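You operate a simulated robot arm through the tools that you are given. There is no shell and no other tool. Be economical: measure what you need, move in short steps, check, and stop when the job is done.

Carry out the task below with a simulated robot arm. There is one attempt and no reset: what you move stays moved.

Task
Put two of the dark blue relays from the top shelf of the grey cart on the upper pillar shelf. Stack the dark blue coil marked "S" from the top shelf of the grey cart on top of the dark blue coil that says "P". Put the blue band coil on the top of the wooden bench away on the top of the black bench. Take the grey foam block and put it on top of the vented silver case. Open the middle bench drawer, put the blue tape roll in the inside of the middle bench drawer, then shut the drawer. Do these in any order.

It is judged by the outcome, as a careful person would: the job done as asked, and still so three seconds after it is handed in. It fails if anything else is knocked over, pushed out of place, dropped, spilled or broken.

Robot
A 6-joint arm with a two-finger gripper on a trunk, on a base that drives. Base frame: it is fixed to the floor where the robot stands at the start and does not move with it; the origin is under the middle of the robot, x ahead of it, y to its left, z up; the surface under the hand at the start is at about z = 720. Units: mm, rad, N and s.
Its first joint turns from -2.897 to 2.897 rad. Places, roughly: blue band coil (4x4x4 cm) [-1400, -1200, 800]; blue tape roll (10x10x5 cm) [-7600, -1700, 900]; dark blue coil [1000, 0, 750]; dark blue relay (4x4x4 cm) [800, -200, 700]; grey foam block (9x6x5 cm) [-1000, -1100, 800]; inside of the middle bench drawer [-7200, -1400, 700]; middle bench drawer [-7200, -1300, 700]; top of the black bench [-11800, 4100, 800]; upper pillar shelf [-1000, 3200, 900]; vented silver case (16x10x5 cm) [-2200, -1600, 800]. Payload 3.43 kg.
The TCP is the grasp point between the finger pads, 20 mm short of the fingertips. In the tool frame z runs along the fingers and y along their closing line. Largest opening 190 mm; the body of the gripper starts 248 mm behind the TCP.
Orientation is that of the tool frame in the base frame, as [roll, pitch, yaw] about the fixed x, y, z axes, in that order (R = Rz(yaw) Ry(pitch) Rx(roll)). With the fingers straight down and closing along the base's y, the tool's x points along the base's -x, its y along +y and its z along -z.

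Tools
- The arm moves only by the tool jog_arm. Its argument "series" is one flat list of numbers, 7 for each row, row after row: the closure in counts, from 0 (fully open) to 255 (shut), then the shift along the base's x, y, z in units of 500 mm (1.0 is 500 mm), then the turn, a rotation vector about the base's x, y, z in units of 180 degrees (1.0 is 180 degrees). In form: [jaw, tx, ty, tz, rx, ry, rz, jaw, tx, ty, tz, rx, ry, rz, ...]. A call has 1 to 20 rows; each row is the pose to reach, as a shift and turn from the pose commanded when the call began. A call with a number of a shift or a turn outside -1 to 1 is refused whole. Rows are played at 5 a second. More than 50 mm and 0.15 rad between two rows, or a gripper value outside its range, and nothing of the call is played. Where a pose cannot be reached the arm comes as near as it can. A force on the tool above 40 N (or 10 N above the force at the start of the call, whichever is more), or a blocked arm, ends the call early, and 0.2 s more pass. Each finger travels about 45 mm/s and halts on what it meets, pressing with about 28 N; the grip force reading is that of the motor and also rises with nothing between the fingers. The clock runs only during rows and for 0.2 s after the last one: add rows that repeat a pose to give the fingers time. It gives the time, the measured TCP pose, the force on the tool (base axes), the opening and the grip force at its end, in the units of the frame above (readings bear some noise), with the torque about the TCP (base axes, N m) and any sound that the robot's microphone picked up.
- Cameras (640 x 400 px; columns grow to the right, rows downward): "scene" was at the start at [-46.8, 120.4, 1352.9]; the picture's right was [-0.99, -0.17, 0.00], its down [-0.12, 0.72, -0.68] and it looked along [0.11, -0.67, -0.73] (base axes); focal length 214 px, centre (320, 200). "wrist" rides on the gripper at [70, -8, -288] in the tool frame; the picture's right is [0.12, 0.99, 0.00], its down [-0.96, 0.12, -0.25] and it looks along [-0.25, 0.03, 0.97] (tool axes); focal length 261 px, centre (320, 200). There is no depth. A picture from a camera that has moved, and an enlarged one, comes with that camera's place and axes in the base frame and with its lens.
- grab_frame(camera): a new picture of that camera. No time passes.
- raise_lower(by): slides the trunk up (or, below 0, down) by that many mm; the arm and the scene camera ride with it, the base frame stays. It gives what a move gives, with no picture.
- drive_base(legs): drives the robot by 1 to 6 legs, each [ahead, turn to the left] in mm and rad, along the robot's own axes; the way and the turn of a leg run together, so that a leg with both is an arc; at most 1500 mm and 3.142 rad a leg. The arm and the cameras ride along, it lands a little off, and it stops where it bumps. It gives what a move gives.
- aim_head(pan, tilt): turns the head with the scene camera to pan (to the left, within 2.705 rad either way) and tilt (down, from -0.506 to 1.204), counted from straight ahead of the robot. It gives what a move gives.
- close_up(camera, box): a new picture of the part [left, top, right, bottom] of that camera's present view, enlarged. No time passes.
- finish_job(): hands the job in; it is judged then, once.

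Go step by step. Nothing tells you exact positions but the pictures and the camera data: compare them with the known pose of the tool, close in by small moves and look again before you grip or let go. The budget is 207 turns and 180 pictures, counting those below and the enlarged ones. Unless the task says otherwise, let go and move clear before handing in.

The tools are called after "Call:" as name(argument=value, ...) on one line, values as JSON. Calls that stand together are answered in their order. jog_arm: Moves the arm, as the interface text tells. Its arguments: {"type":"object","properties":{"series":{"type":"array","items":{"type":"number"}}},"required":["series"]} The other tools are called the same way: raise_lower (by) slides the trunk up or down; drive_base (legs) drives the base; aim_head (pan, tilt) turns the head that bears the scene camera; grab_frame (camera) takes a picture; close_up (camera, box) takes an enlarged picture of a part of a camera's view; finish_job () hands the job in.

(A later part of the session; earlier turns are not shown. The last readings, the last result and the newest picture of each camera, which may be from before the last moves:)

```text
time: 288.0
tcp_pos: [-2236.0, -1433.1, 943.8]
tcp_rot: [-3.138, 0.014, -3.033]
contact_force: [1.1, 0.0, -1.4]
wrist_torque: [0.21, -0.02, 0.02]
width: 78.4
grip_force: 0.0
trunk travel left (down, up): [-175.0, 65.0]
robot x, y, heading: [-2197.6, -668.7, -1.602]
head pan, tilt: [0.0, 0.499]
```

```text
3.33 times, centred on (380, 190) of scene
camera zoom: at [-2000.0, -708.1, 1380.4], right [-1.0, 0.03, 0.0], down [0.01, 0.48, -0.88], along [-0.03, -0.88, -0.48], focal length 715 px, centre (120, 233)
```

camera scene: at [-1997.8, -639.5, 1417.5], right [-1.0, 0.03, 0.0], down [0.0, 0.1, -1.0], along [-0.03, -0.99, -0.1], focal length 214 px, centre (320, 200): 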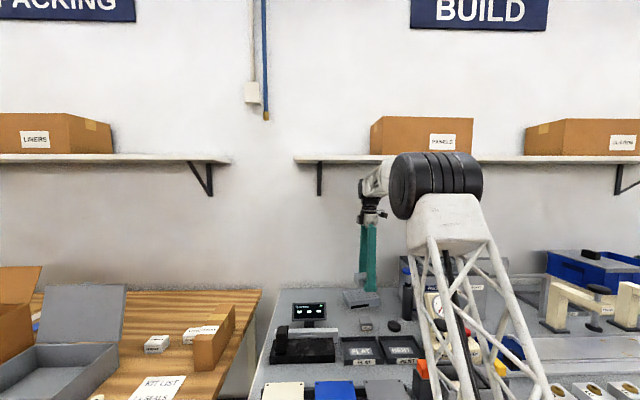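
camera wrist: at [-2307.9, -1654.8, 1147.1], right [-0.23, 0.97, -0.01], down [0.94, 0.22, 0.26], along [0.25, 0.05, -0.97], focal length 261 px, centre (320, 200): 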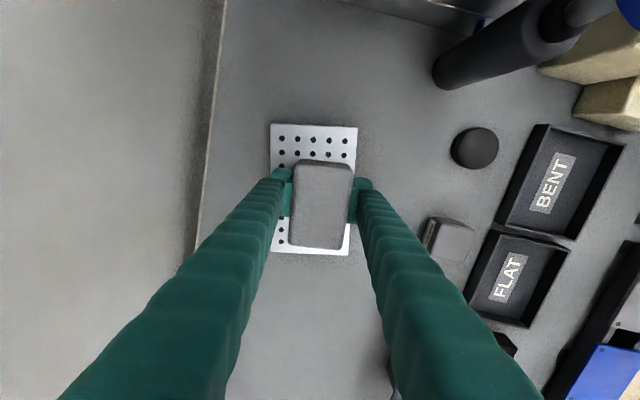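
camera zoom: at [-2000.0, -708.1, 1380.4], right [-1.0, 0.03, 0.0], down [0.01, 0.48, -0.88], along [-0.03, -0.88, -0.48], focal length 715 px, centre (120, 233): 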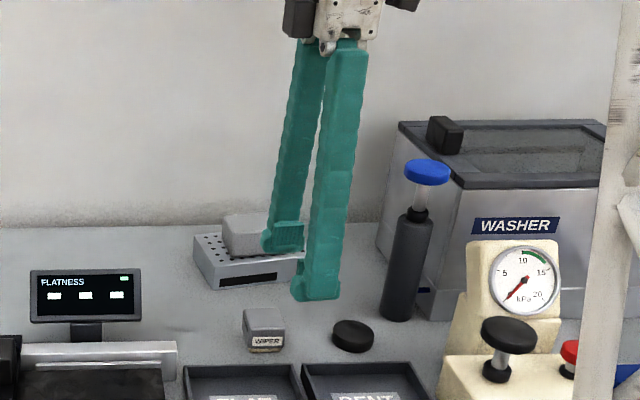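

Foam is in place. Next the blue band coil: retract, back up, and drive to stand in front of it.

Call:
jog_arm(series=[150, 0, 0.09, 0.01, 0, 0, 0, 150, 0, 0.18, 0.06, 0, 0, 0, 150, 0, 0.27, 0.12, 0, 0, 0, 150, 0, 0.36, 0.2, 0, 0, 0, 150, 0, 0.44, 0.26, 0, 0, 0, 150, 0.01, 0.5, 0.3, 0, 0, 0])

Call:
drive_base(legs=[[-350, 0], [0, 1.59], [800, 0], [0, -1.57]])

Call:
grab_frame(camera="wrist")

Call:
grab_frame(camera="scene")

```text
refused: row 2 steps farther than a row can; nothing moved
```

```text
time: 302.3
tcp_pos: [-1431.4, -1098.8, 943.7]
tcp_rot: [-3.135, 0.011, -3.045]
contact_force: [-1.1, 0.0, 0.6]
wrist_torque: [0.01, 0.02, -0.05]
width: 78.4
grip_force: 0.0
trunk travel left (down, up): [-175.0, 65.0]
robot x, y, heading: [-1388.2, -332.3, -1.616]
head pan, tilt: [0.0, 0.499]
```

```text
74 pictures are left
camera wrist: at [-1504.4, -1111.9, 1230.3], right [-0.22, 0.98, -0.01], down [0.94, 0.21, 0.26], along [0.25, 0.05, -0.97], focal length 261 px, centre (320, 200)
```

wrist: 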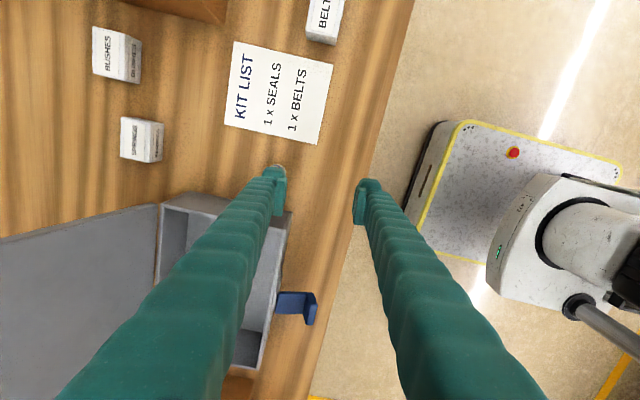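

```text
73 pictures are left
camera scene: at [-1187.6, -374.7, 1380.4], right [-1.0, 0.04, 0.0], down [0.02, 0.48, -0.88], along [-0.04, -0.88, -0.48], focal length 214 px, centre (320, 200)
```

scene: 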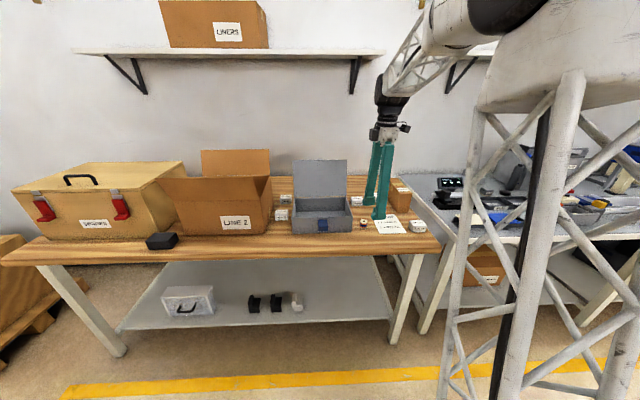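

The hand swung in extended but nothing seems disturbed (the jog row was refused). The coil is behind the left finger; moving over its expected spot with extra height.

Call:
jog_arm(series=[150, 0, 0, 0.08, 0, 0, 0, 150, 0.03, -0.04, 0.12, 0, 0, 0, 150, 0.06, -0.086, 0.12, 0, 0, 0, 150, 0.06, -0.086, 0.12, 0, 0, 0])

Call:
grab_frame(camera="wrist")

Call:
close_up(camera="scene", box=[280, 150, 440, 250])

```text
time: 303.3
tcp_pos: [-1400.7, -1140.2, 1004.3]
tcp_rot: [-3.137, 0.013, -3.043]
contact_force: [-1.3, 0.0, -1.0]
wrist_torque: [0.01, 0.0, -0.01]
width: 78.3
grip_force: 0.2
trunk travel left (down, up): [-175.0, 65.0]
robot x, y, heading: [-1384.3, -339.1, -1.613]
head pan, tilt: [0.0, 0.499]
```

```text
72 pictures are left
camera wrist: at [-1474.6, -1153.5, 1290.6], right [-0.22, 0.98, -0.01], down [0.94, 0.21, 0.26], along [0.25, 0.05, -0.97], focal length 261 px, centre (320, 200)
```

wrist: 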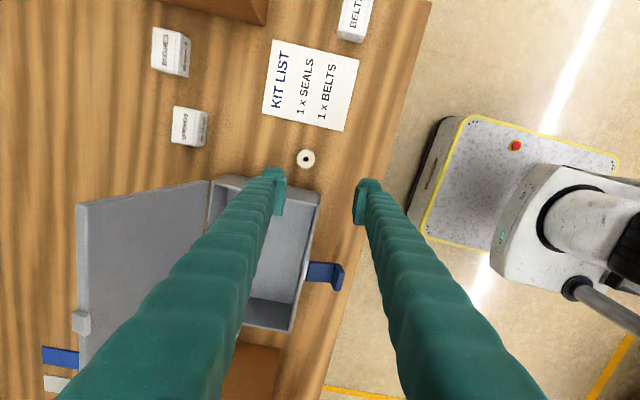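

```text
4.00 times, centred on (360, 200) of scene
camera zoom: at [-1187.6, -374.7, 1380.4], right [-1.0, 0.04, 0.0], down [0.02, 0.48, -0.88], along [-0.04, -0.88, -0.48], focal length 858 px, centre (160, 200)
```

zoom: 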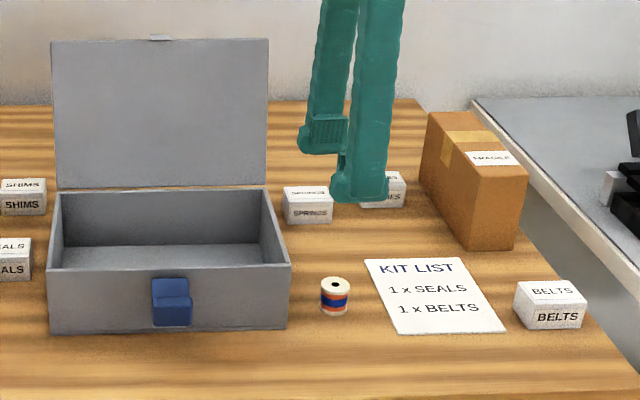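

Coil is at about (-1421, -1168). Moving over and lowering partially.

Call:
jog_arm(series=[150, -0.04, -0.056, 0, 0, 0, 0, 150, -0.04, -0.056, -0.08, 0, 0, 0, 150, -0.04, -0.056, -0.16, 0, 0, 0, 150, -0.04, -0.056, -0.2, 0, 0, 0])

Call:
close_up(camera="wrist", box=[220, 120, 420, 245])

Call:
close_up(camera="scene", box=[320, 170, 420, 240])

```text
time: 304.3
tcp_pos: [-1423.3, -1168.3, 903.5]
tcp_rot: [-3.137, 0.011, -3.044]
contact_force: [0.0, 0.7, 1.0]
wrist_torque: [0.0, -0.03, 0.0]
width: 78.3
grip_force: 0.0
trunk travel left (down, up): [-175.0, 65.0]
robot x, y, heading: [-1386.1, -337.2, -1.614]
head pan, tilt: [0.0, 0.499]
```

```text
3.20 times, centred on (320, 182) of wrist
camera zoom: at [-1496.3, -1181.9, 1189.1], right [-0.22, 0.98, -0.01], down [0.94, 0.21, 0.26], along [0.25, 0.05, -0.97], focal length 834 px, centre (320, 256)
```

zoom: 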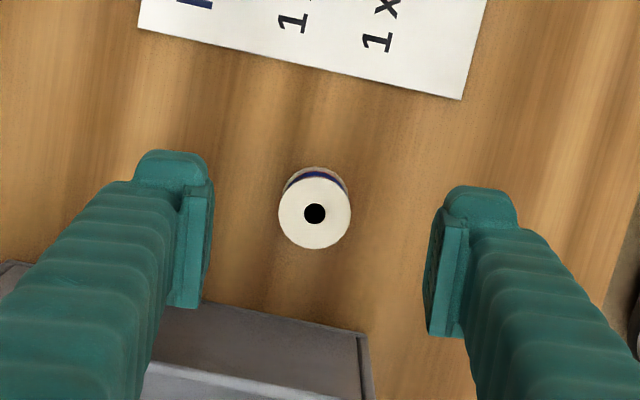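

```text
5.71 times, centred on (370, 205) of scene
camera zoom: at [-1187.6, -374.6, 1380.4], right [-1.0, 0.04, 0.0], down [0.02, 0.48, -0.88], along [-0.04, -0.88, -0.48], focal length 1226 px, centre (34, 171)
```

zoom: 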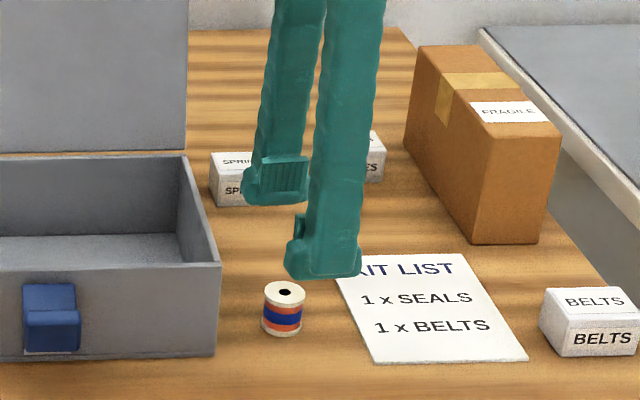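

Well centred. Descending and gripping the coil.

Call:
jog_arm(series=[150, 0.002, -0.003, -0.06, 0, 0, 0, 150, 0.002, -0.003, -0.11, 0, 0, 0, 150, 0.002, -0.003, -0.142, 0, 0, 0, 150, 0.002, -0.003, -0.142, 0, 0, 0, 190, 0.002, -0.003, -0.142, 0, 0, 0, 220, 0.002, -0.003, -0.142, 0, 0, 0, 240, 0.002, -0.003, -0.142, 0, 0, 0, 240, 0.002, -0.003, -0.142, 0, 0, 0, 240, 0.002, -0.003, -0.142, 0, 0, 0])

Call:
close_up(camera="wrist", box=[220, 120, 420, 245])

```text
time: 306.3
tcp_pos: [-1420.3, -1169.9, 834.3]
tcp_rot: [-3.136, 0.012, -3.043]
contact_force: [0.3, 0.4, -0.3]
wrist_torque: [0.0, 0.0, 0.02]
width: 29.8
grip_force: 27.5
trunk travel left (down, up): [-175.0, 65.0]
robot x, y, heading: [-1382.2, -336.4, -1.62]
head pan, tilt: [0.0, 0.499]
```

```text
3.20 times, centred on (320, 182) of wrist
camera zoom: at [-1494.3, -1183.4, 1119.5], right [-0.22, 0.98, -0.01], down [0.94, 0.21, 0.26], along [0.25, 0.05, -0.97], focal length 834 px, centre (320, 256)
```

zoom: 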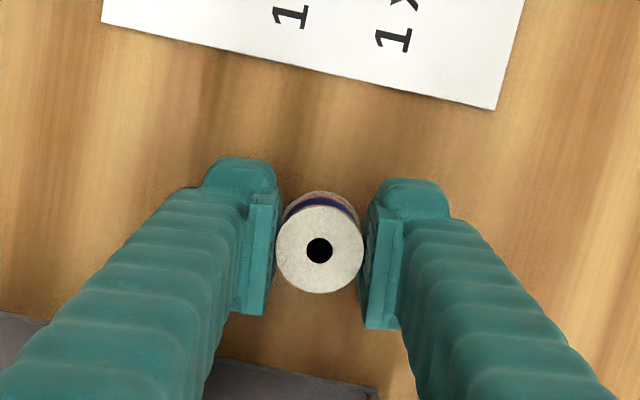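

Coil held. Lifting, retracting, then driving along the aisle toward the far end.

Call:
jog_arm(series=[240, 0, 0, 0.09, 0, 0, 0, 240, 0, 0, 0.18, 0, 0, 0, 240, 0, 0, 0.27, 0, 0, 0, 240, 0, 0, 0.36, 0, 0, 0, 240, 0, 0, 0.45, 0, 0, 0, 240, 0, 0, 0.52, 0, 0, 0, 240, 0, 0.09, 0.52, 0, 0, 0, 240, 0, 0.18, 0.52, 0, 0, 0, 240, 0, 0.27, 0.52, 0, 0, 0, 240, 0.02, 0.36, 0.52, 0, 0, 0, 240, 0.04, 0.45, 0.52, 0, 0, 0, 240, 0.06, 0.54, 0.52, 0, 0, 0, 240, 0.06, 0.62, 0.52, 0, 0, 0])

Call:
drive_base(legs=[[0, -1.747], [1500, 0], [0, 0.22], [700, 0]])

Call:
grab_frame(camera="scene")

```text
time: 309.1
tcp_pos: [-1389.1, -861.0, 1091.8]
tcp_rot: [-3.137, 0.013, -3.044]
contact_force: [-0.7, -1.0, -0.5]
wrist_torque: [0.19, 0.01, -0.04]
width: 29.4
grip_force: 28.0
trunk travel left (down, up): [-175.0, 65.0]
robot x, y, heading: [-1379.6, -337.2, -1.615]
head pan, tilt: [0.0, 0.499]
```

```text
time: 325.1
tcp_pos: [-4049.5, -76.9, 1093.9]
tcp_rot: [-3.136, 0.013, 1.741]
contact_force: [0.6, -0.2, -0.7]
wrist_torque: [0.0, -0.02, 0.0]
width: 28.9
grip_force: 27.7
trunk travel left (down, up): [-175.0, 65.0]
robot x, y, heading: [-3528.6, -46.8, -3.116]
head pan, tilt: [0.0, 0.499]
```

```text
67 pictures are left
camera scene: at [-3551.4, -245.4, 1380.4], right [-0.03, 1.0, 0.0], down [0.48, 0.01, -0.88], along [-0.88, -0.02, -0.48], focal length 214 px, centre (320, 200)
```

scene: 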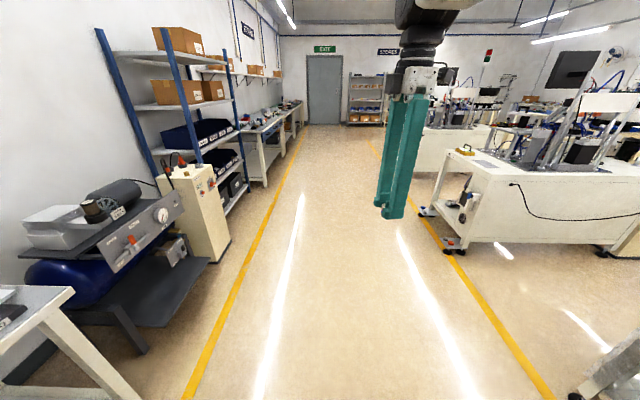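

Aisle is clear; continuing down it.

Call:
drive_base(legs=[[0, -0.03], [1500, 0], [1500, 0], [1500, 0], [1200, 0]])

Call:
aim_head(pan=-0.7, tilt=0.35)

Call:
grab_frame(camera="scene")

```text
time: 352.9
tcp_pos: [-9809.3, -233.6, 1092.9]
tcp_rot: [-3.137, 0.012, 1.776]
contact_force: [-1.0, 0.8, 0.4]
wrist_torque: [0.01, 0.0, 0.0]
width: 29.5
grip_force: 28.5
trunk travel left (down, up): [-175.0, 65.0]
robot x, y, heading: [-9288.0, -185.2, -3.077]
head pan, tilt: [0.0, 0.499]
```

```text
time: 354.0
tcp_pos: [-9809.6, -233.7, 1093.3]
tcp_rot: [-3.136, 0.013, 1.775]
contact_force: [0.2, -0.2, -0.2]
wrist_torque: [-0.02, 0.0, 0.01]
width: 29.2
grip_force: 28.0
trunk travel left (down, up): [-175.0, 65.0]
robot x, y, heading: [-9286.1, -180.4, -3.082]
head pan, tilt: [-0.7, 0.351]
```

```text
66 pictures are left
camera scene: at [-9288.5, -322.4, 1394.1], right [0.59, 0.81, 0.0], down [0.28, -0.2, -0.94], along [-0.76, 0.56, -0.34], focal length 214 px, centre (320, 200)
```

scene: 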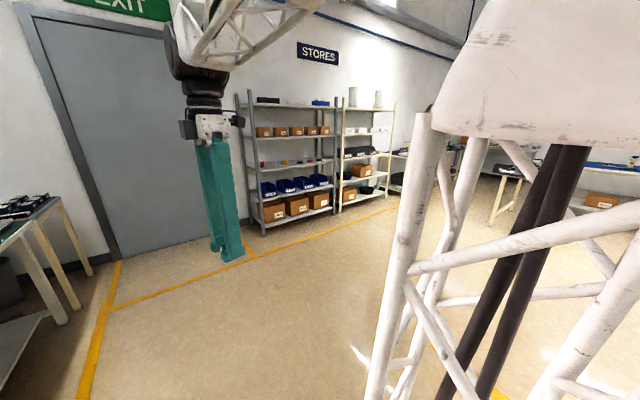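

I'll turn toward the target (about heading 2.1) to see the route to the black bench.

Call:
drive_base(legs=[[900, 0], [0, -1.1]])

Call:
aim_head(pan=0, tilt=0.35)

Call:
grab_frame(camera="scene")

```text
time: 361.7
tcp_pos: [-10490.3, 197.4, 1093.0]
tcp_rot: [-3.136, 0.012, 0.679]
contact_force: [0.0, -0.1, -1.0]
wrist_torque: [0.02, -0.04, 0.01]
width: 29.3
grip_force: 28.2
trunk travel left (down, up): [-175.0, 65.0]
robot x, y, heading: [-10207.1, -242.3, 2.111]
head pan, tilt: [-0.7, 0.351]
```

```text
time: 362.8
tcp_pos: [-10489.8, 197.9, 1092.0]
tcp_rot: [-3.136, 0.012, 0.679]
contact_force: [-1.0, -0.6, -0.1]
wrist_torque: [0.04, 0.01, 0.01]
width: 29.6
grip_force: 27.2
trunk travel left (down, up): [-175.0, 65.0]
robot x, y, heading: [-10207.4, -246.0, 2.109]
head pan, tilt: [0.0, 0.351]
```

```text
65 pictures are left
camera scene: at [-10394.5, -317.6, 1394.1], right [0.86, 0.51, 0.0], down [0.18, -0.3, -0.94], along [-0.48, 0.81, -0.34], focal length 214 px, centre (320, 200)
```

scene: 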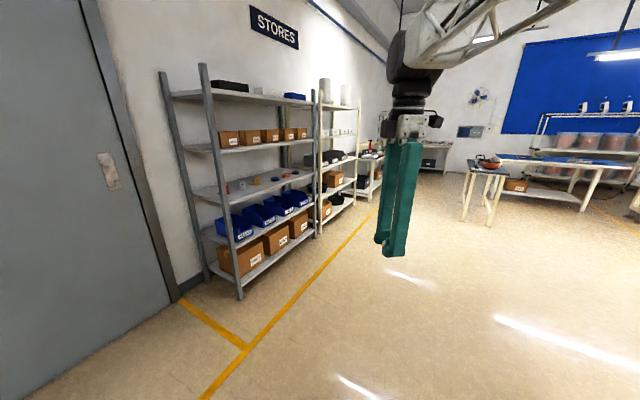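

The route along the yellow line on the left looks open. Driving up toward y≈3900.

Call:
drive_base(legs=[[0, -0.39], [1500, 0], [1300, 0]])

Call:
aim_head(pan=0.4, tilt=0.4)

Call:
grab_frame(camera="scene")

```text
time: 377.7
tcp_pos: [-10763.4, 3059.1, 1093.4]
tcp_rot: [-3.136, 0.012, 0.314]
contact_force: [0.5, 0.2, -0.6]
wrist_torque: [0.0, 0.0, 0.01]
width: 29.5
grip_force: 28.1
trunk travel left (down, up): [-175.0, 65.0]
robot x, y, heading: [-10654.1, 2544.8, 1.745]
head pan, tilt: [0.0, 0.351]
```

```text
time: 378.6
tcp_pos: [-10764.3, 3057.9, 1092.8]
tcp_rot: [-3.136, 0.012, 0.313]
contact_force: [0.0, 0.6, -0.1]
wrist_torque: [0.0, -0.01, 0.0]
width: 29.4
grip_force: 28.2
trunk travel left (down, up): [-175.0, 65.0]
robot x, y, heading: [-10655.9, 2547.0, 1.746]
head pan, tilt: [0.4, 0.4]
```

```text
64 pictures are left
camera scene: at [-10891.4, 2529.2, 1389.5], right [0.84, 0.54, 0.0], down [0.21, -0.33, -0.92], along [-0.5, 0.77, -0.39], focal length 214 px, centre (320, 200)
```

scene: 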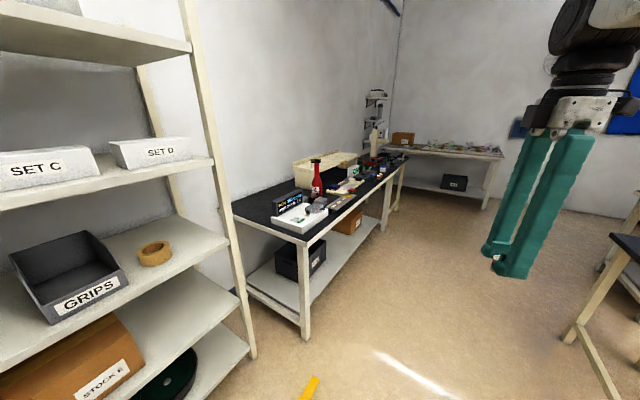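

The black bench stands against the far wall (x≈-12050…-11420, y≈3240…5300). I'll drive up and face it.

Call:
drive_base(legs=[[0, 0.04], [1130, 0], [0, 1.35]])

Call:
aim_head(pan=0, tilt=0.6)

Call:
grab_frame(camera="scene")

Call:
grab_frame(camera="wrist")

```text
time: 388.4
tcp_pos: [-11434.2, 3643.8, 1092.0]
tcp_rot: [-3.136, 0.013, 1.743]
contact_force: [0.2, 0.1, -0.3]
wrist_torque: [-0.01, 0.0, 0.0]
width: 29.2
grip_force: 27.6
trunk travel left (down, up): [-175.0, 65.0]
robot x, y, heading: [-10911.0, 3676.5, -3.113]
head pan, tilt: [0.4, 0.4]
```

```text
time: 389.3
tcp_pos: [-11433.7, 3642.4, 1092.7]
tcp_rot: [-3.135, 0.012, 1.742]
contact_force: [-0.1, 0.1, -0.8]
wrist_torque: [0.02, 0.0, 0.02]
width: 29.6
grip_force: 28.0
trunk travel left (down, up): [-175.0, 65.0]
robot x, y, heading: [-10908.4, 3674.0, -3.11]
head pan, tilt: [0.0, 0.6]
```

```text
63 pictures are left
camera scene: at [-10932.0, 3476.6, 1371.3], right [-0.03, 1.0, 0.0], down [0.56, 0.02, -0.83], along [-0.82, -0.03, -0.56], focal length 214 px, centre (320, 200)
```

scene: 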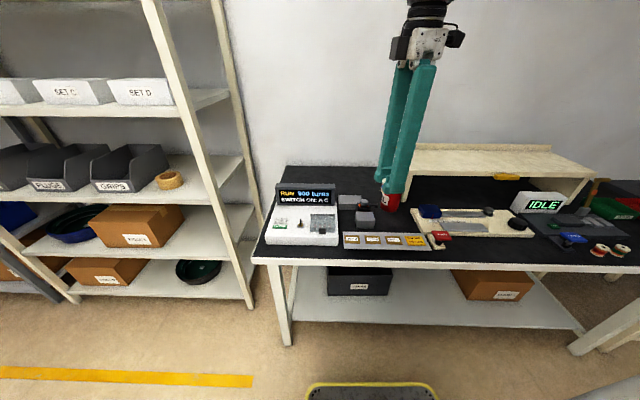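

```text
62 pictures are left
camera wrist: at [-11453.6, 3715.5, 1378.9], right [0.96, 0.29, -0.01], down [0.28, -0.93, 0.26], along [0.07, -0.25, -0.97], focal length 261 px, centre (320, 200)
```

wrist: 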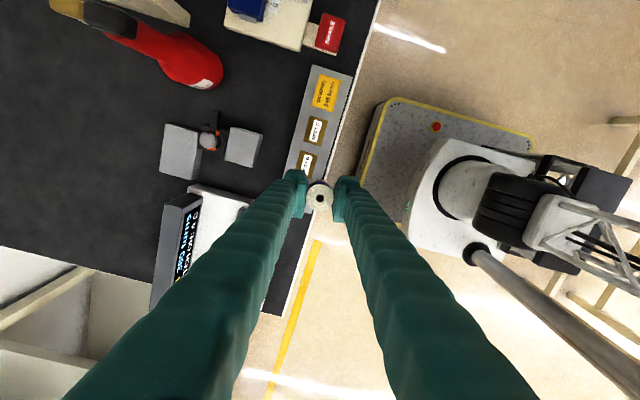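

There's a free black patch near (-11590, 3740), between the red bottle and the label strip. Moving the coil above it.

Call:
jog_arm(series=[240, -0.08, 0.05, 0, 0, 0, 0, 240, -0.16, 0.1, 0, 0, 0, 0, 240, -0.24, 0.15, 0, 0, 0, 0, 240, -0.312, 0.194, 0, 0, 0, 0, 240, -0.312, 0.194, -0.08, 0, 0, 0, 240, -0.312, 0.194, -0.16, 0, 0, 0, 240, -0.312, 0.194, -0.2, 0, 0, 0])

Call:
grab_frame(camera="wrist")

Call:
close_up(camera="scene", box=[330, 140, 490, 260])

```text
time: 390.9
tcp_pos: [-11590.2, 3740.3, 993.4]
tcp_rot: [-3.137, 0.012, 1.742]
contact_force: [0.3, -0.5, -0.4]
wrist_torque: [-0.01, 0.04, -0.01]
width: 29.5
grip_force: 28.4
trunk travel left (down, up): [-175.0, 65.0]
robot x, y, heading: [-10911.4, 3677.8, -3.116]
head pan, tilt: [0.0, 0.6]
```

```text
61 pictures are left
camera wrist: at [-11609.3, 3812.3, 1280.6], right [0.96, 0.29, -0.01], down [0.28, -0.92, 0.26], along [0.07, -0.25, -0.97], focal length 261 px, centre (320, 200)
```

wrist: 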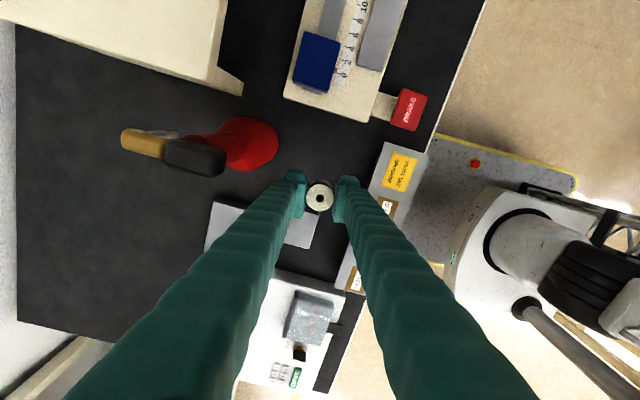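

```text
3.33 times, centred on (410, 200) of scene
camera zoom: at [-10932.0, 3476.7, 1371.3], right [-0.03, 1.0, 0.0], down [0.56, 0.02, -0.83], along [-0.82, -0.02, -0.56], focal length 715 px, centre (20, 200)
```

zoom: 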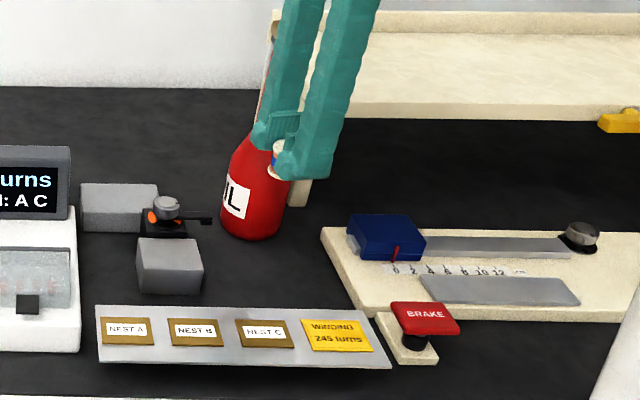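

The strip is a bit close, so I'll aim for (-11615, 3725), which is clear of bottle, block and strip. Shifting and lowering part-way.

Call:
jog_arm(series=[240, -0.05, -0.03, 0, 0, 0, 0, 240, -0.05, -0.03, -0.08, 0, 0, 0, 240, -0.05, -0.03, -0.16, 0, 0, 0, 240, -0.05, -0.03, -0.24, 0, 0, 0, 240, -0.05, -0.03, -0.29, 0, 0, 0])

Call:
grab_frame(camera="wrist")

Call:
close_up(camera="scene", box=[340, 180, 440, 250])

```text
time: 392.1
tcp_pos: [-11616.6, 3724.2, 849.3]
tcp_rot: [-3.137, 0.013, 1.742]
contact_force: [-0.3, 0.5, -1.3]
wrist_torque: [0.01, 0.06, -0.01]
width: 29.3
grip_force: 28.2
trunk travel left (down, up): [-175.0, 65.0]
robot x, y, heading: [-10911.7, 3677.8, -3.109]
head pan, tilt: [0.0, 0.6]
```

```text
59 pictures are left
camera wrist: at [-11635.9, 3796.0, 1134.8], right [0.96, 0.29, -0.01], down [0.28, -0.93, 0.26], along [0.07, -0.25, -0.97], focal length 261 px, centre (320, 200)
```

wrist: 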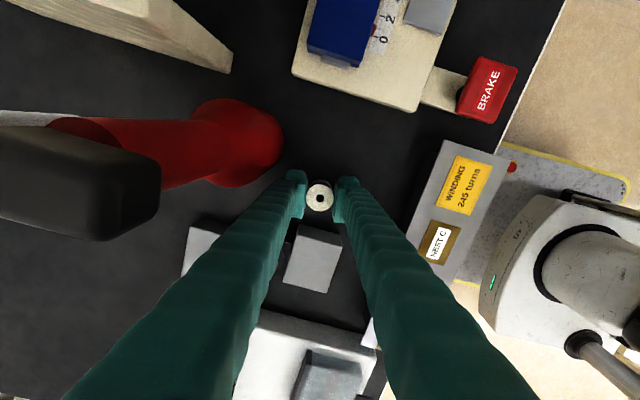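

```text
5.71 times, centred on (390, 215) of scene
camera zoom: at [-10931.8, 3476.7, 1371.4], right [-0.03, 1.0, 0.0], down [0.56, 0.02, -0.83], along [-0.82, -0.02, -0.56], focal length 1226 px, centre (-80, 114)
```

zoom: 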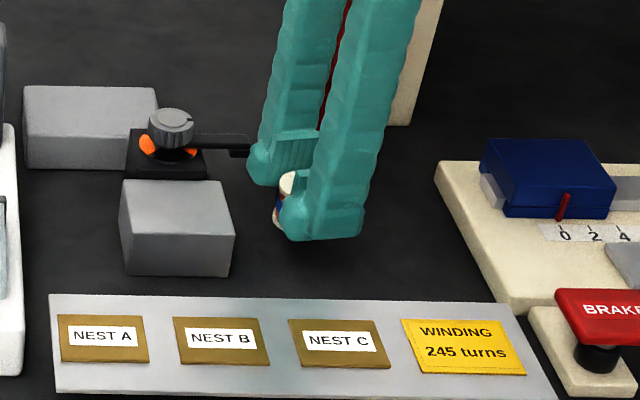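

All clear around. Lowering to contact in small steps.

Call:
jog_arm(series=[240, 0, 0, -0.01, 0, 0, 0, 240, 0, 0, -0.02, 0, 0, 0, 240, 0, 0, -0.026, 0, 0, 0, 240, 0, 0, -0.032, 0, 0, 0, 240, 0, 0, -0.036, 0, 0, 0, 240, 0, 0, -0.04, 0, 0, 0])

Call:
close_up(camera="scene", box=[370, 200, 430, 240])

```text
time: 393.5
tcp_pos: [-11615.4, 3724.6, 829.4]
tcp_rot: [-3.136, 0.012, 1.741]
contact_force: [-2.7, 0.2, 26.2]
wrist_torque: [-0.01, 0.04, -0.01]
width: 29.2
grip_force: 28.3
trunk travel left (down, up): [-175.0, 65.0]
robot x, y, heading: [-10912.6, 3675.7, -3.112]
head pan, tilt: [0.0, 0.6]
```

```text
10.00 times, centred on (400, 220) of scene
camera zoom: at [-10931.4, 3476.7, 1371.5], right [-0.03, 1.0, 0.0], down [0.56, 0.02, -0.83], along [-0.82, -0.02, -0.56], focal length 2145 px, centre (-480, 0)
```

zoom: 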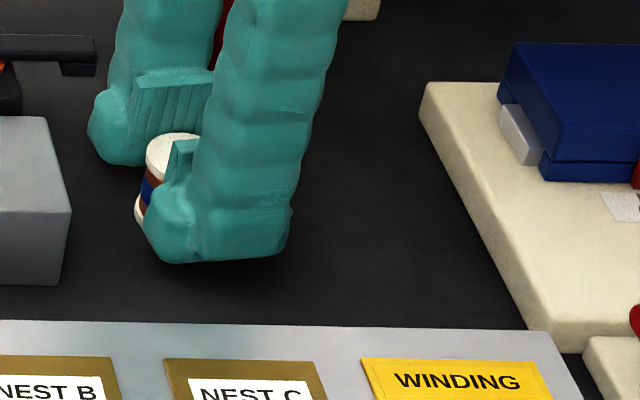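

Contact made. Releasing with a small opening, then lifting clear.

Call:
jog_arm(series=[240, 0, 0, 0.003, 0, 0, 0, 215, 0, 0, 0.003, 0, 0, 0, 200, 0, 0, 0.003, 0, 0, 0, 195, 0, 0, 0.003, 0, 0, 0, 195, 0, 0, 0.003, 0, 0, 0, 195, 0, 0, 0.05, 0, 0, 0, 195, 0, 0, 0.14, 0, 0, 0, 195, 0, 0, 0.23, 0, 0, 0, 195, 0, 0, 0.32, 0, 0, 0, 195, 0, 0, 0.41, 0, 0, 0, 195, 0, 0, 0.5, 0, 0, 0, 195, 0.08, 0, 0.52, 0, 0, 0, 195, 0.17, 0, 0.52, 0, 0, 0, 195, 0.26, 0, 0.52, 0, 0, 0, 195, 0.35, 0, 0.52, 0, 0, 0])

Call:
close_up(camera="scene", box=[330, 140, 490, 260])

```text
time: 396.7
tcp_pos: [-11441.0, 3723.8, 1086.9]
tcp_rot: [-3.138, 0.015, 1.741]
contact_force: [-0.5, -0.8, -1.1]
wrist_torque: [-0.03, -0.28, 0.01]
width: 44.8
grip_force: 0.1
trunk travel left (down, up): [-175.0, 65.0]
robot x, y, heading: [-10909.3, 3678.2, -3.113]
head pan, tilt: [0.0, 0.6]
```

```text
3.33 times, centred on (410, 200) of scene
camera zoom: at [-10932.9, 3476.7, 1371.3], right [-0.03, 1.0, 0.0], down [0.57, 0.02, -0.82], along [-0.82, -0.03, -0.57], focal length 715 px, centre (20, 200)
```

zoom: 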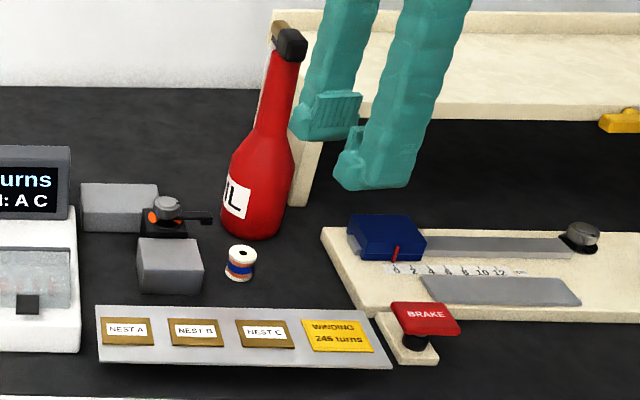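

The coil stands on the black bench. Now to the drawer bench: backing off and driving back to the aisle.

Call:
drive_base(legs=[[-200, 0], [0, 1.69], [1500, 0], [1500, 0], [950, 0], [0, 1.42]])

Call:
grab_frame(camera="scene")

```text
time: 425.0
tcp_pos: [-9603.8, -283.3, 1088.2]
tcp_rot: [-3.137, 0.011, -1.411]
contact_force: [-0.2, -0.5, -0.9]
wrist_torque: [0.03, -0.03, -0.02]
width: 44.8
grip_force: 0.0
trunk travel left (down, up): [-175.0, 65.0]
robot x, y, heading: [-10132.4, -229.1, 0.019]
head pan, tilt: [0.0, 0.6]
```

```text
55 pictures are left
camera scene: at [-10109.6, -28.5, 1371.3], right [0.02, -1.0, 0.0], down [-0.56, -0.01, -0.83], along [0.82, 0.02, -0.56], focal length 214 px, centre (320, 200)
```

scene: 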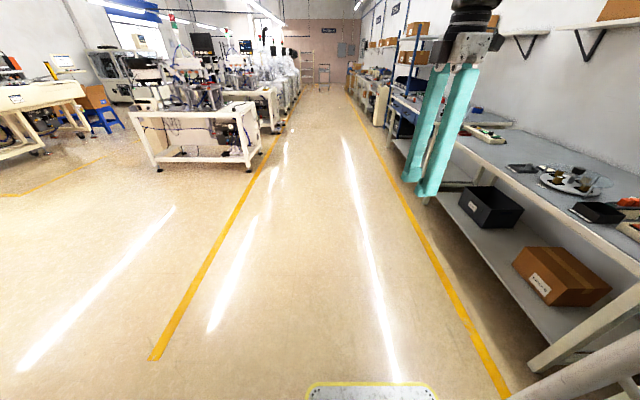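

Call:
drive_base(legs=[[1500, 0], [1350, 0], [0, -1.59]])

Call:
grab_frame(camera="scene")

Call:
grab_frame(camera="wrist")

```text
time: 442.8
tcp_pos: [-7374.5, -704.1, 1086.6]
tcp_rot: [-3.137, 0.011, -3.017]
contact_force: [-0.2, 0.1, 0.6]
wrist_torque: [-0.01, 0.0, 0.01]
width: 44.7
grip_force: 0.0
trunk travel left (down, up): [-175.0, 65.0]
robot x, y, heading: [-7299.7, -176.4, -1.592]
head pan, tilt: [0.0, 0.6]
```

```text
54 pictures are left
camera scene: at [-7101.9, -208.4, 1371.3], right [-1.0, 0.02, 0.0], down [0.01, 0.56, -0.83], along [-0.01, -0.82, -0.56], focal length 214 px, centre (320, 200)
```

scene: 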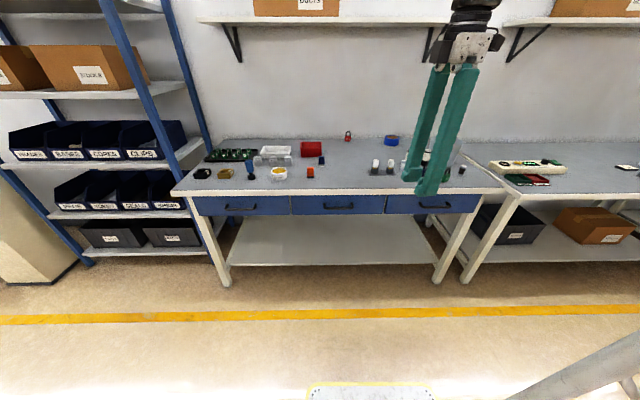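

```text
53 pictures are left
camera wrist: at [-7446.8, -720.6, 1373.0], right [-0.24, 0.97, -0.01], down [0.94, 0.23, 0.26], along [0.25, 0.06, -0.97], focal length 261 px, centre (320, 200)
```

wrist: 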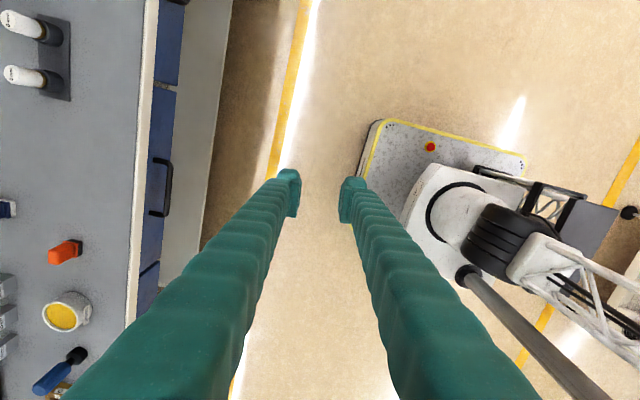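

Three blue drawers with bow handles are here; the blue tape roll lies at the back of the bench top. I'll close in 150 mm and examine the middle drawer's handle.

Call:
drive_base(legs=[[0, 0.02], [150, 0]])

Call:
close_up(camera="scene", box=[280, 120, 480, 260])

Call:
jog_arm(series=[140, 0.09, 0, 0, 0, 0, -0.01, 140, 0.18, 0, 0, 0, 0, -0.02, 140, 0.27, 0, 0, 0, 0, -0.03, 140, 0.34, 0, 0, 0, 0, -0.0395, 140, 0.34, -0.08, 0, 0, 0, -0.0395, 140, 0.34, -0.08, 0, 0, 0, -0.0395])

Call:
grab_frame(camera="wrist")

```text
time: 444.5
tcp_pos: [-7362.9, -855.8, 1087.4]
tcp_rot: [-3.137, 0.014, -2.997]
contact_force: [-0.1, -0.4, 0.9]
wrist_torque: [-0.03, 0.02, 0.01]
width: 45.1
grip_force: 0.0
trunk travel left (down, up): [-175.0, 65.0]
robot x, y, heading: [-7301.9, -329.2, -1.567]
head pan, tilt: [0.0, 0.6]
```

```text
2.86 times, centred on (380, 190) of scene
camera zoom: at [-7100.7, -354.4, 1371.3], right [-1.0, 0.0, 0.0], down [0.0, 0.56, -0.83], along [0.0, -0.83, -0.56], focal length 613 px, centre (149, 229)
```

zoom: 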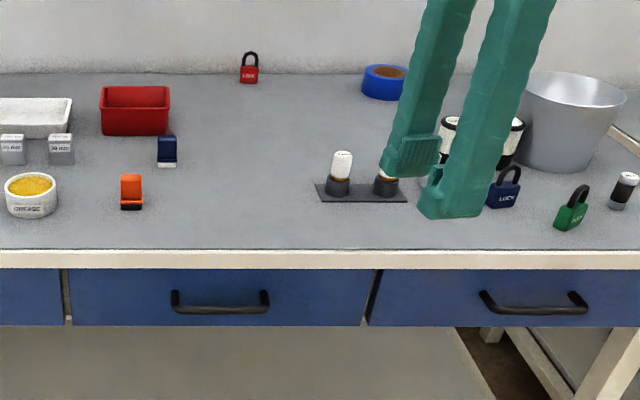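

```text
time: 445.9
tcp_pos: [-7192.7, -896.5, 1085.8]
tcp_rot: [-3.136, 0.011, -3.123]
contact_force: [-0.2, -0.2, 0.1]
wrist_torque: [0.02, 0.02, 0.05]
width: 85.6
grip_force: 0.0
trunk travel left (down, up): [-175.0, 65.0]
robot x, y, heading: [-7299.1, -327.2, -1.567]
head pan, tilt: [0.0, 0.6]
```

```text
51 pictures are left
camera wrist: at [-7267.4, -904.4, 1371.9], right [-0.14, 0.99, -0.01], down [0.96, 0.14, 0.26], along [0.26, 0.03, -0.97], focal length 261 px, centre (320, 200)
```

wrist: 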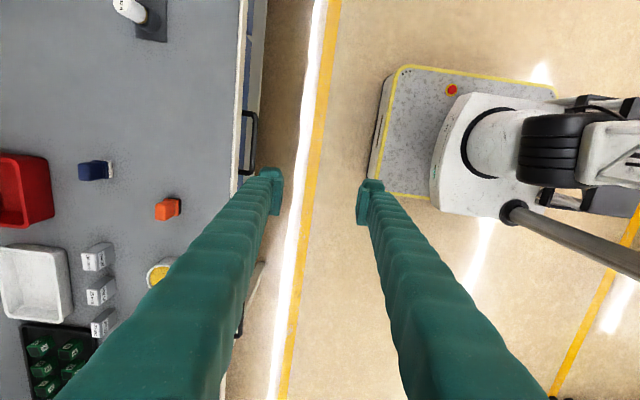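

Two-view triangulation puts the bench top at z≈872 with its edge at y≈-1043, overhanging the handle bar at about (-7216, -1081, 728). So I'll grip the bar from the front with the hand nearly horizontal; first backing the base and reorienting the hand.

Call:
drive_base(legs=[[-430, 0]])

Call:
jog_arm(series=[190, -0.005, -0.07, -0.04, -0.0445, 0, 0, 190, -0.01, -0.14, -0.08, -0.089, 0, 0, 190, -0.015, -0.21, -0.12, -0.1335, 0, 0, 190, -0.02, -0.28, -0.16, -0.178, 0, 0, 190, -0.025, -0.35, -0.2, -0.2225, 0, 0, 190, -0.03, -0.42, -0.24, -0.267, 0, 0, 190, -0.035, -0.49, -0.28, -0.3115, 0, 0, 190, -0.04, -0.56, -0.32, -0.356, 0, 0, 190, -0.046, -0.63, -0.36, -0.4, 0, 0])

Call:
grab_frame(camera="wrist")

Call:
grab_frame(camera="scene")

```text
time: 448.5
tcp_pos: [-7192.5, -469.4, 1085.9]
tcp_rot: [-3.137, 0.011, -3.115]
contact_force: [-0.6, -0.8, -0.2]
wrist_torque: [0.0, -0.02, -0.02]
width: 85.5
grip_force: 0.1
trunk travel left (down, up): [-175.0, 65.0]
robot x, y, heading: [-7297.2, 98.8, -1.558]
head pan, tilt: [0.0, 0.6]
```

```text
time: 450.7
tcp_pos: [-7442.4, -660.6, 832.6]
tcp_rot: [-2.121, -0.36, 2.64]
contact_force: [-0.3, -0.2, -0.4]
wrist_torque: [-0.03, 0.02, -0.02]
width: 48.3
grip_force: 0.2
out of reach, approached as far as the arm can: row 7, 9
trunk travel left (down, up): [-175.0, 65.0]
robot x, y, heading: [-7305.3, 96.6, -1.563]
head pan, tilt: [0.0, 0.6]
stopped in row 9: the arm was blocked; the commanded pose is now the measured one
```

```text
50 pictures are left
camera wrist: at [-7336.4, -443.5, 1004.0], right [-0.11, 0.65, -0.75], down [0.93, -0.2, -0.31], along [-0.35, -0.73, -0.58], focal length 261 px, centre (320, 200)
```

wrist: 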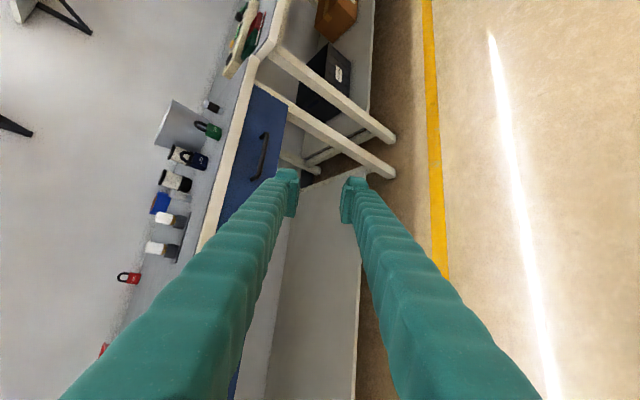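

```text
49 pictures are left
camera scene: at [-7103.4, 73.5, 1371.3], right [-1.0, -0.01, 0.0], down [-0.01, 0.57, -0.82], along [0.01, -0.82, -0.57], focal length 214 px, centre (320, 200)
```

scene: 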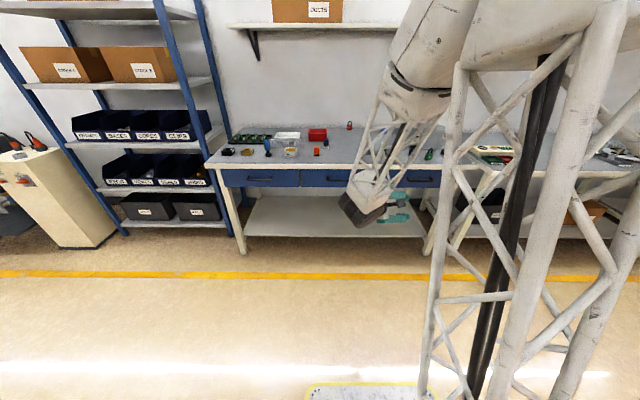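

The hand went off-branch at strong tilt; a moderate tilt (~34°) suffices to hook behind the bar under the overhang. Recovering to that tilt at a stand-off in front of the handle.

Call:
jog_arm(series=[190, 0.05, 0, 0.03, 0.0112, -0.0159, 0.0146, 190, 0.1, 0, 0.06, 0.0224, -0.0318, 0.0292, 190, 0.15, 0, 0.09, 0.0336, -0.0477, 0.0438, 190, 0.2, -0.05, 0.12, 0.0448, -0.0636, 0.0584, 190, 0.25, -0.12, 0.15, 0.056, -0.0795, 0.073, 190, 0.3, -0.19, 0.18, 0.0672, -0.0954, 0.0876, 190, 0.35, -0.26, 0.21, 0.0784, -0.1113, 0.1022, 190, 0.4, -0.33, 0.24, 0.0896, -0.1272, 0.1169, 190, 0.452, -0.4, 0.27, 0.1007, -0.1431, 0.1315, 190, 0.452, -0.47, 0.27, 0.1007, -0.1431, 0.1315])

Call:
grab_frame(camera="wrist")

Call:
grab_frame(camera="scene")

```text
time: 452.9
tcp_pos: [-7214.3, -893.8, 967.9]
tcp_rot: [-2.542, 0.003, 3.139]
contact_force: [0.5, -0.4, 1.1]
wrist_torque: [0.0, -0.02, 0.03]
width: 48.5
grip_force: 0.1
trunk travel left (down, up): [-175.0, 65.0]
robot x, y, heading: [-7299.6, 100.7, -1.555]
head pan, tilt: [0.0, 0.6]
```

```text
48 pictures are left
camera wrist: at [-7285.3, -736.0, 1209.5], right [-0.12, 0.82, -0.56], down [0.96, 0.24, 0.14], along [0.25, -0.52, -0.81], focal length 261 px, centre (320, 200)
```

wrist: 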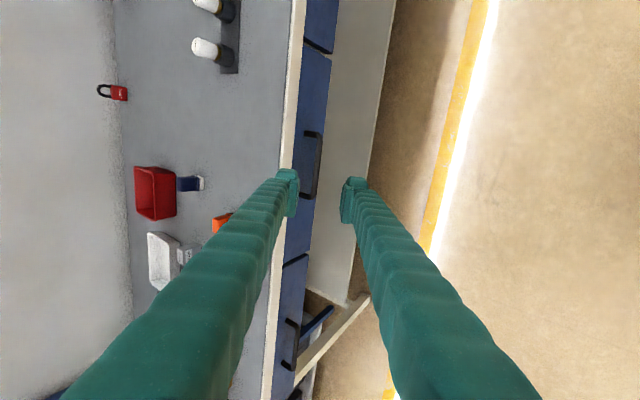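

```text
47 pictures are left
camera scene: at [-7103.5, 74.2, 1371.3], right [-1.0, -0.01, 0.0], down [-0.01, 0.56, -0.83], along [0.01, -0.83, -0.56], focal length 214 px, centre (320, 200)
```

scene: 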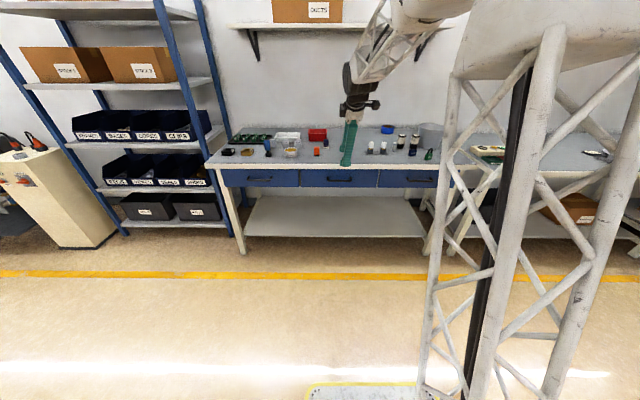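

Good pose: the handle now shows between the fingers. Enlarging to measure the bar and gap.

Call:
close_up(camera="wrist", box=[260, 100, 400, 220])

Call:
close_up(camera="scene", box=[290, 140, 390, 210])

```text
3.33 times, centred on (330, 160) of wrist
camera zoom: at [-7285.3, -736.0, 1209.5], right [-0.12, 0.82, -0.56], down [0.96, 0.24, 0.14], along [0.25, -0.52, -0.81], focal length 869 px, centre (287, 333)
```

zoom: 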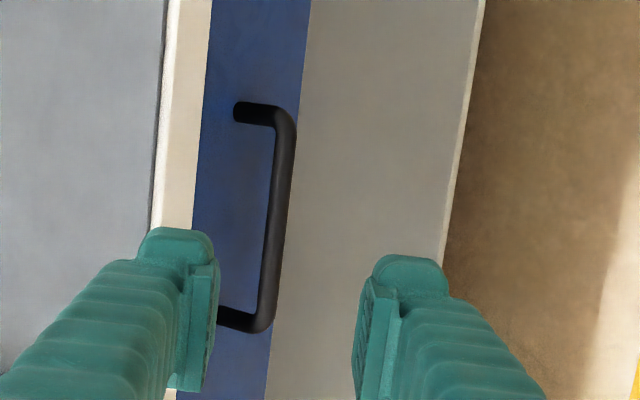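

```text
5.71 times, centred on (340, 175) of scene
camera zoom: at [-7103.5, 74.2, 1371.3], right [-1.0, -0.01, 0.0], down [-0.01, 0.56, -0.83], along [0.01, -0.83, -0.56], focal length 1226 px, centre (206, 343)
```

zoom: 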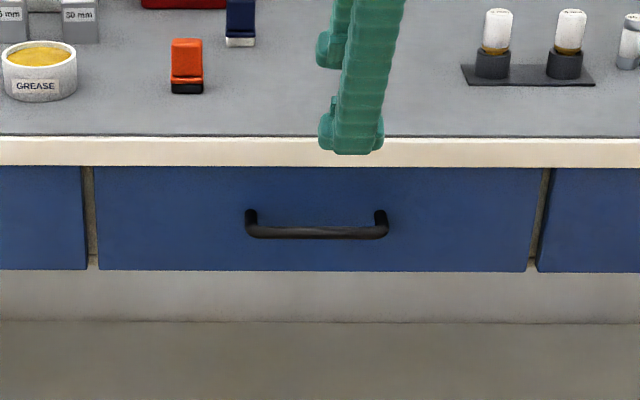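

Bar is ~270 mm ahead along the fingers, slightly toward the back finger, which suits hooking. Advancing 200 mm along the finger axis and re-measuring.

Call:
jog_arm(series=[190, 0, -0.038, -0.072, 0, 0, 0, 190, 0, -0.083, -0.138, 0, 0, 0, 190, 0, -0.128, -0.204, 0, 0, 0, 190, 0, -0.173, -0.27, 0, 0, 0, 190, 0, -0.218, -0.336, 0, 0, 0, 190, 0, -0.218, -0.336, 0, 0, 0])

Call:
close_up(camera="wrist", box=[220, 80, 420, 240])

Call:
close_up(camera="scene", box=[290, 140, 390, 210])

```text
time: 454.3
tcp_pos: [-7216.3, -1003.9, 799.4]
tcp_rot: [-2.543, 0.002, 3.139]
contact_force: [0.6, -0.5, -0.6]
wrist_torque: [-0.06, -0.01, -0.04]
width: 48.3
grip_force: 0.1
trunk travel left (down, up): [-175.0, 65.0]
robot x, y, heading: [-7299.4, 98.4, -1.563]
head pan, tilt: [0.0, 0.6]
```

```text
2.50 times, centred on (320, 160) of wrist
camera zoom: at [-7285.9, -847.9, 1039.9], right [-0.12, 0.82, -0.56], down [0.96, 0.23, 0.14], along [0.25, -0.52, -0.82], focal length 652 px, centre (320, 300)
```

zoom: 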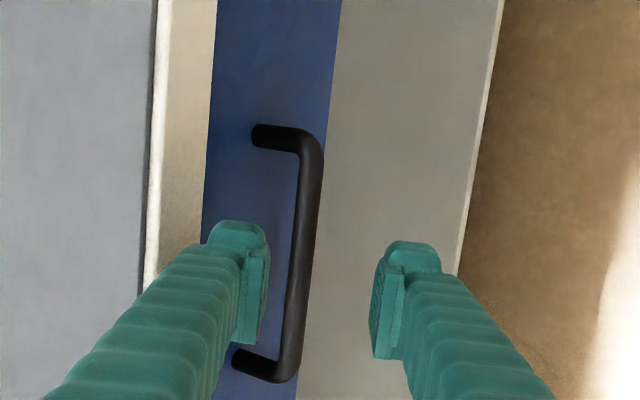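

```text
5.71 times, centred on (340, 175) of scene
camera zoom: at [-7103.5, 73.6, 1371.2], right [-1.0, -0.01, 0.0], down [-0.01, 0.57, -0.82], along [0.01, -0.82, -0.57], focal length 1226 px, centre (206, 343)
```

zoom: 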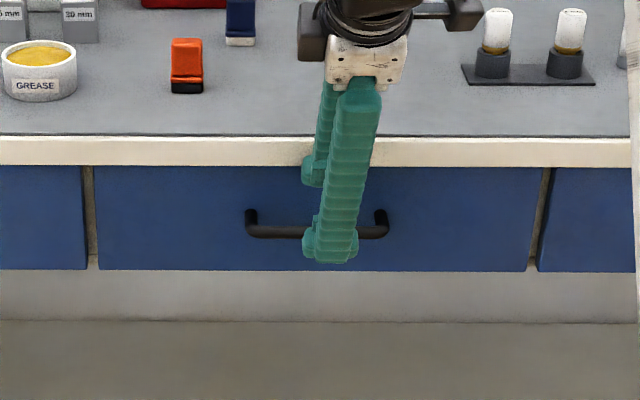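

Bar seems ~115 mm ahead now. Advancing 85 mm and checking.

Call:
jog_arm(series=[190, 0, -0.04, -0.059, 0, 0, 0, 190, 0, -0.08, -0.117, 0, 0, 0, 190, 0, -0.096, -0.14, 0, 0, 0])

Call:
close_up(camera="wrist", box=[220, 100, 420, 260])

Call:
close_up(camera="scene", box=[310, 150, 370, 195])

```text
time: 455.1
tcp_pos: [-7217.3, -1051.1, 729.1]
tcp_rot: [-2.541, 0.001, 3.142]
contact_force: [0.7, 1.0, -0.4]
wrist_torque: [0.09, 0.03, 0.01]
width: 48.0
grip_force: 0.1
trunk travel left (down, up): [-175.0, 65.0]
robot x, y, heading: [-7300.8, 96.8, -1.558]
head pan, tilt: [0.0, 0.6]
```

```text
2.50 times, centred on (320, 180) of wrist
camera zoom: at [-7287.3, -895.2, 969.9], right [-0.12, 0.82, -0.56], down [0.96, 0.23, 0.14], along [0.25, -0.52, -0.82], focal length 652 px, centre (320, 250)
```

zoom: 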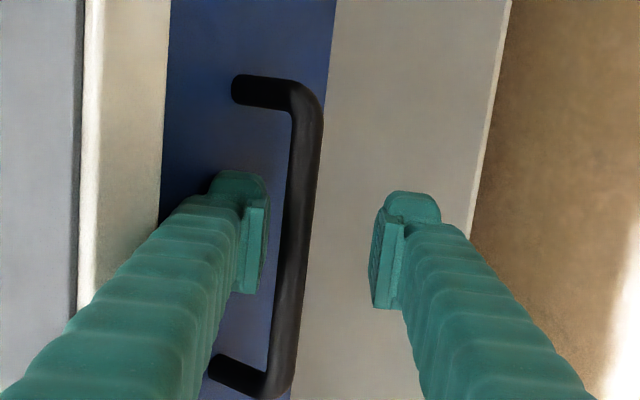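

```text
8.89 times, centred on (340, 172) of scene
camera zoom: at [-7103.5, 73.9, 1371.3], right [-1.0, -0.01, 0.0], down [-0.01, 0.56, -0.83], along [0.01, -0.83, -0.56], focal length 1906 px, centre (142, 444)
```

zoom: 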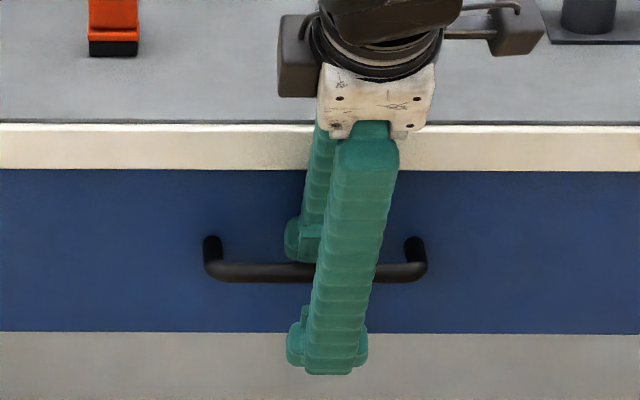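

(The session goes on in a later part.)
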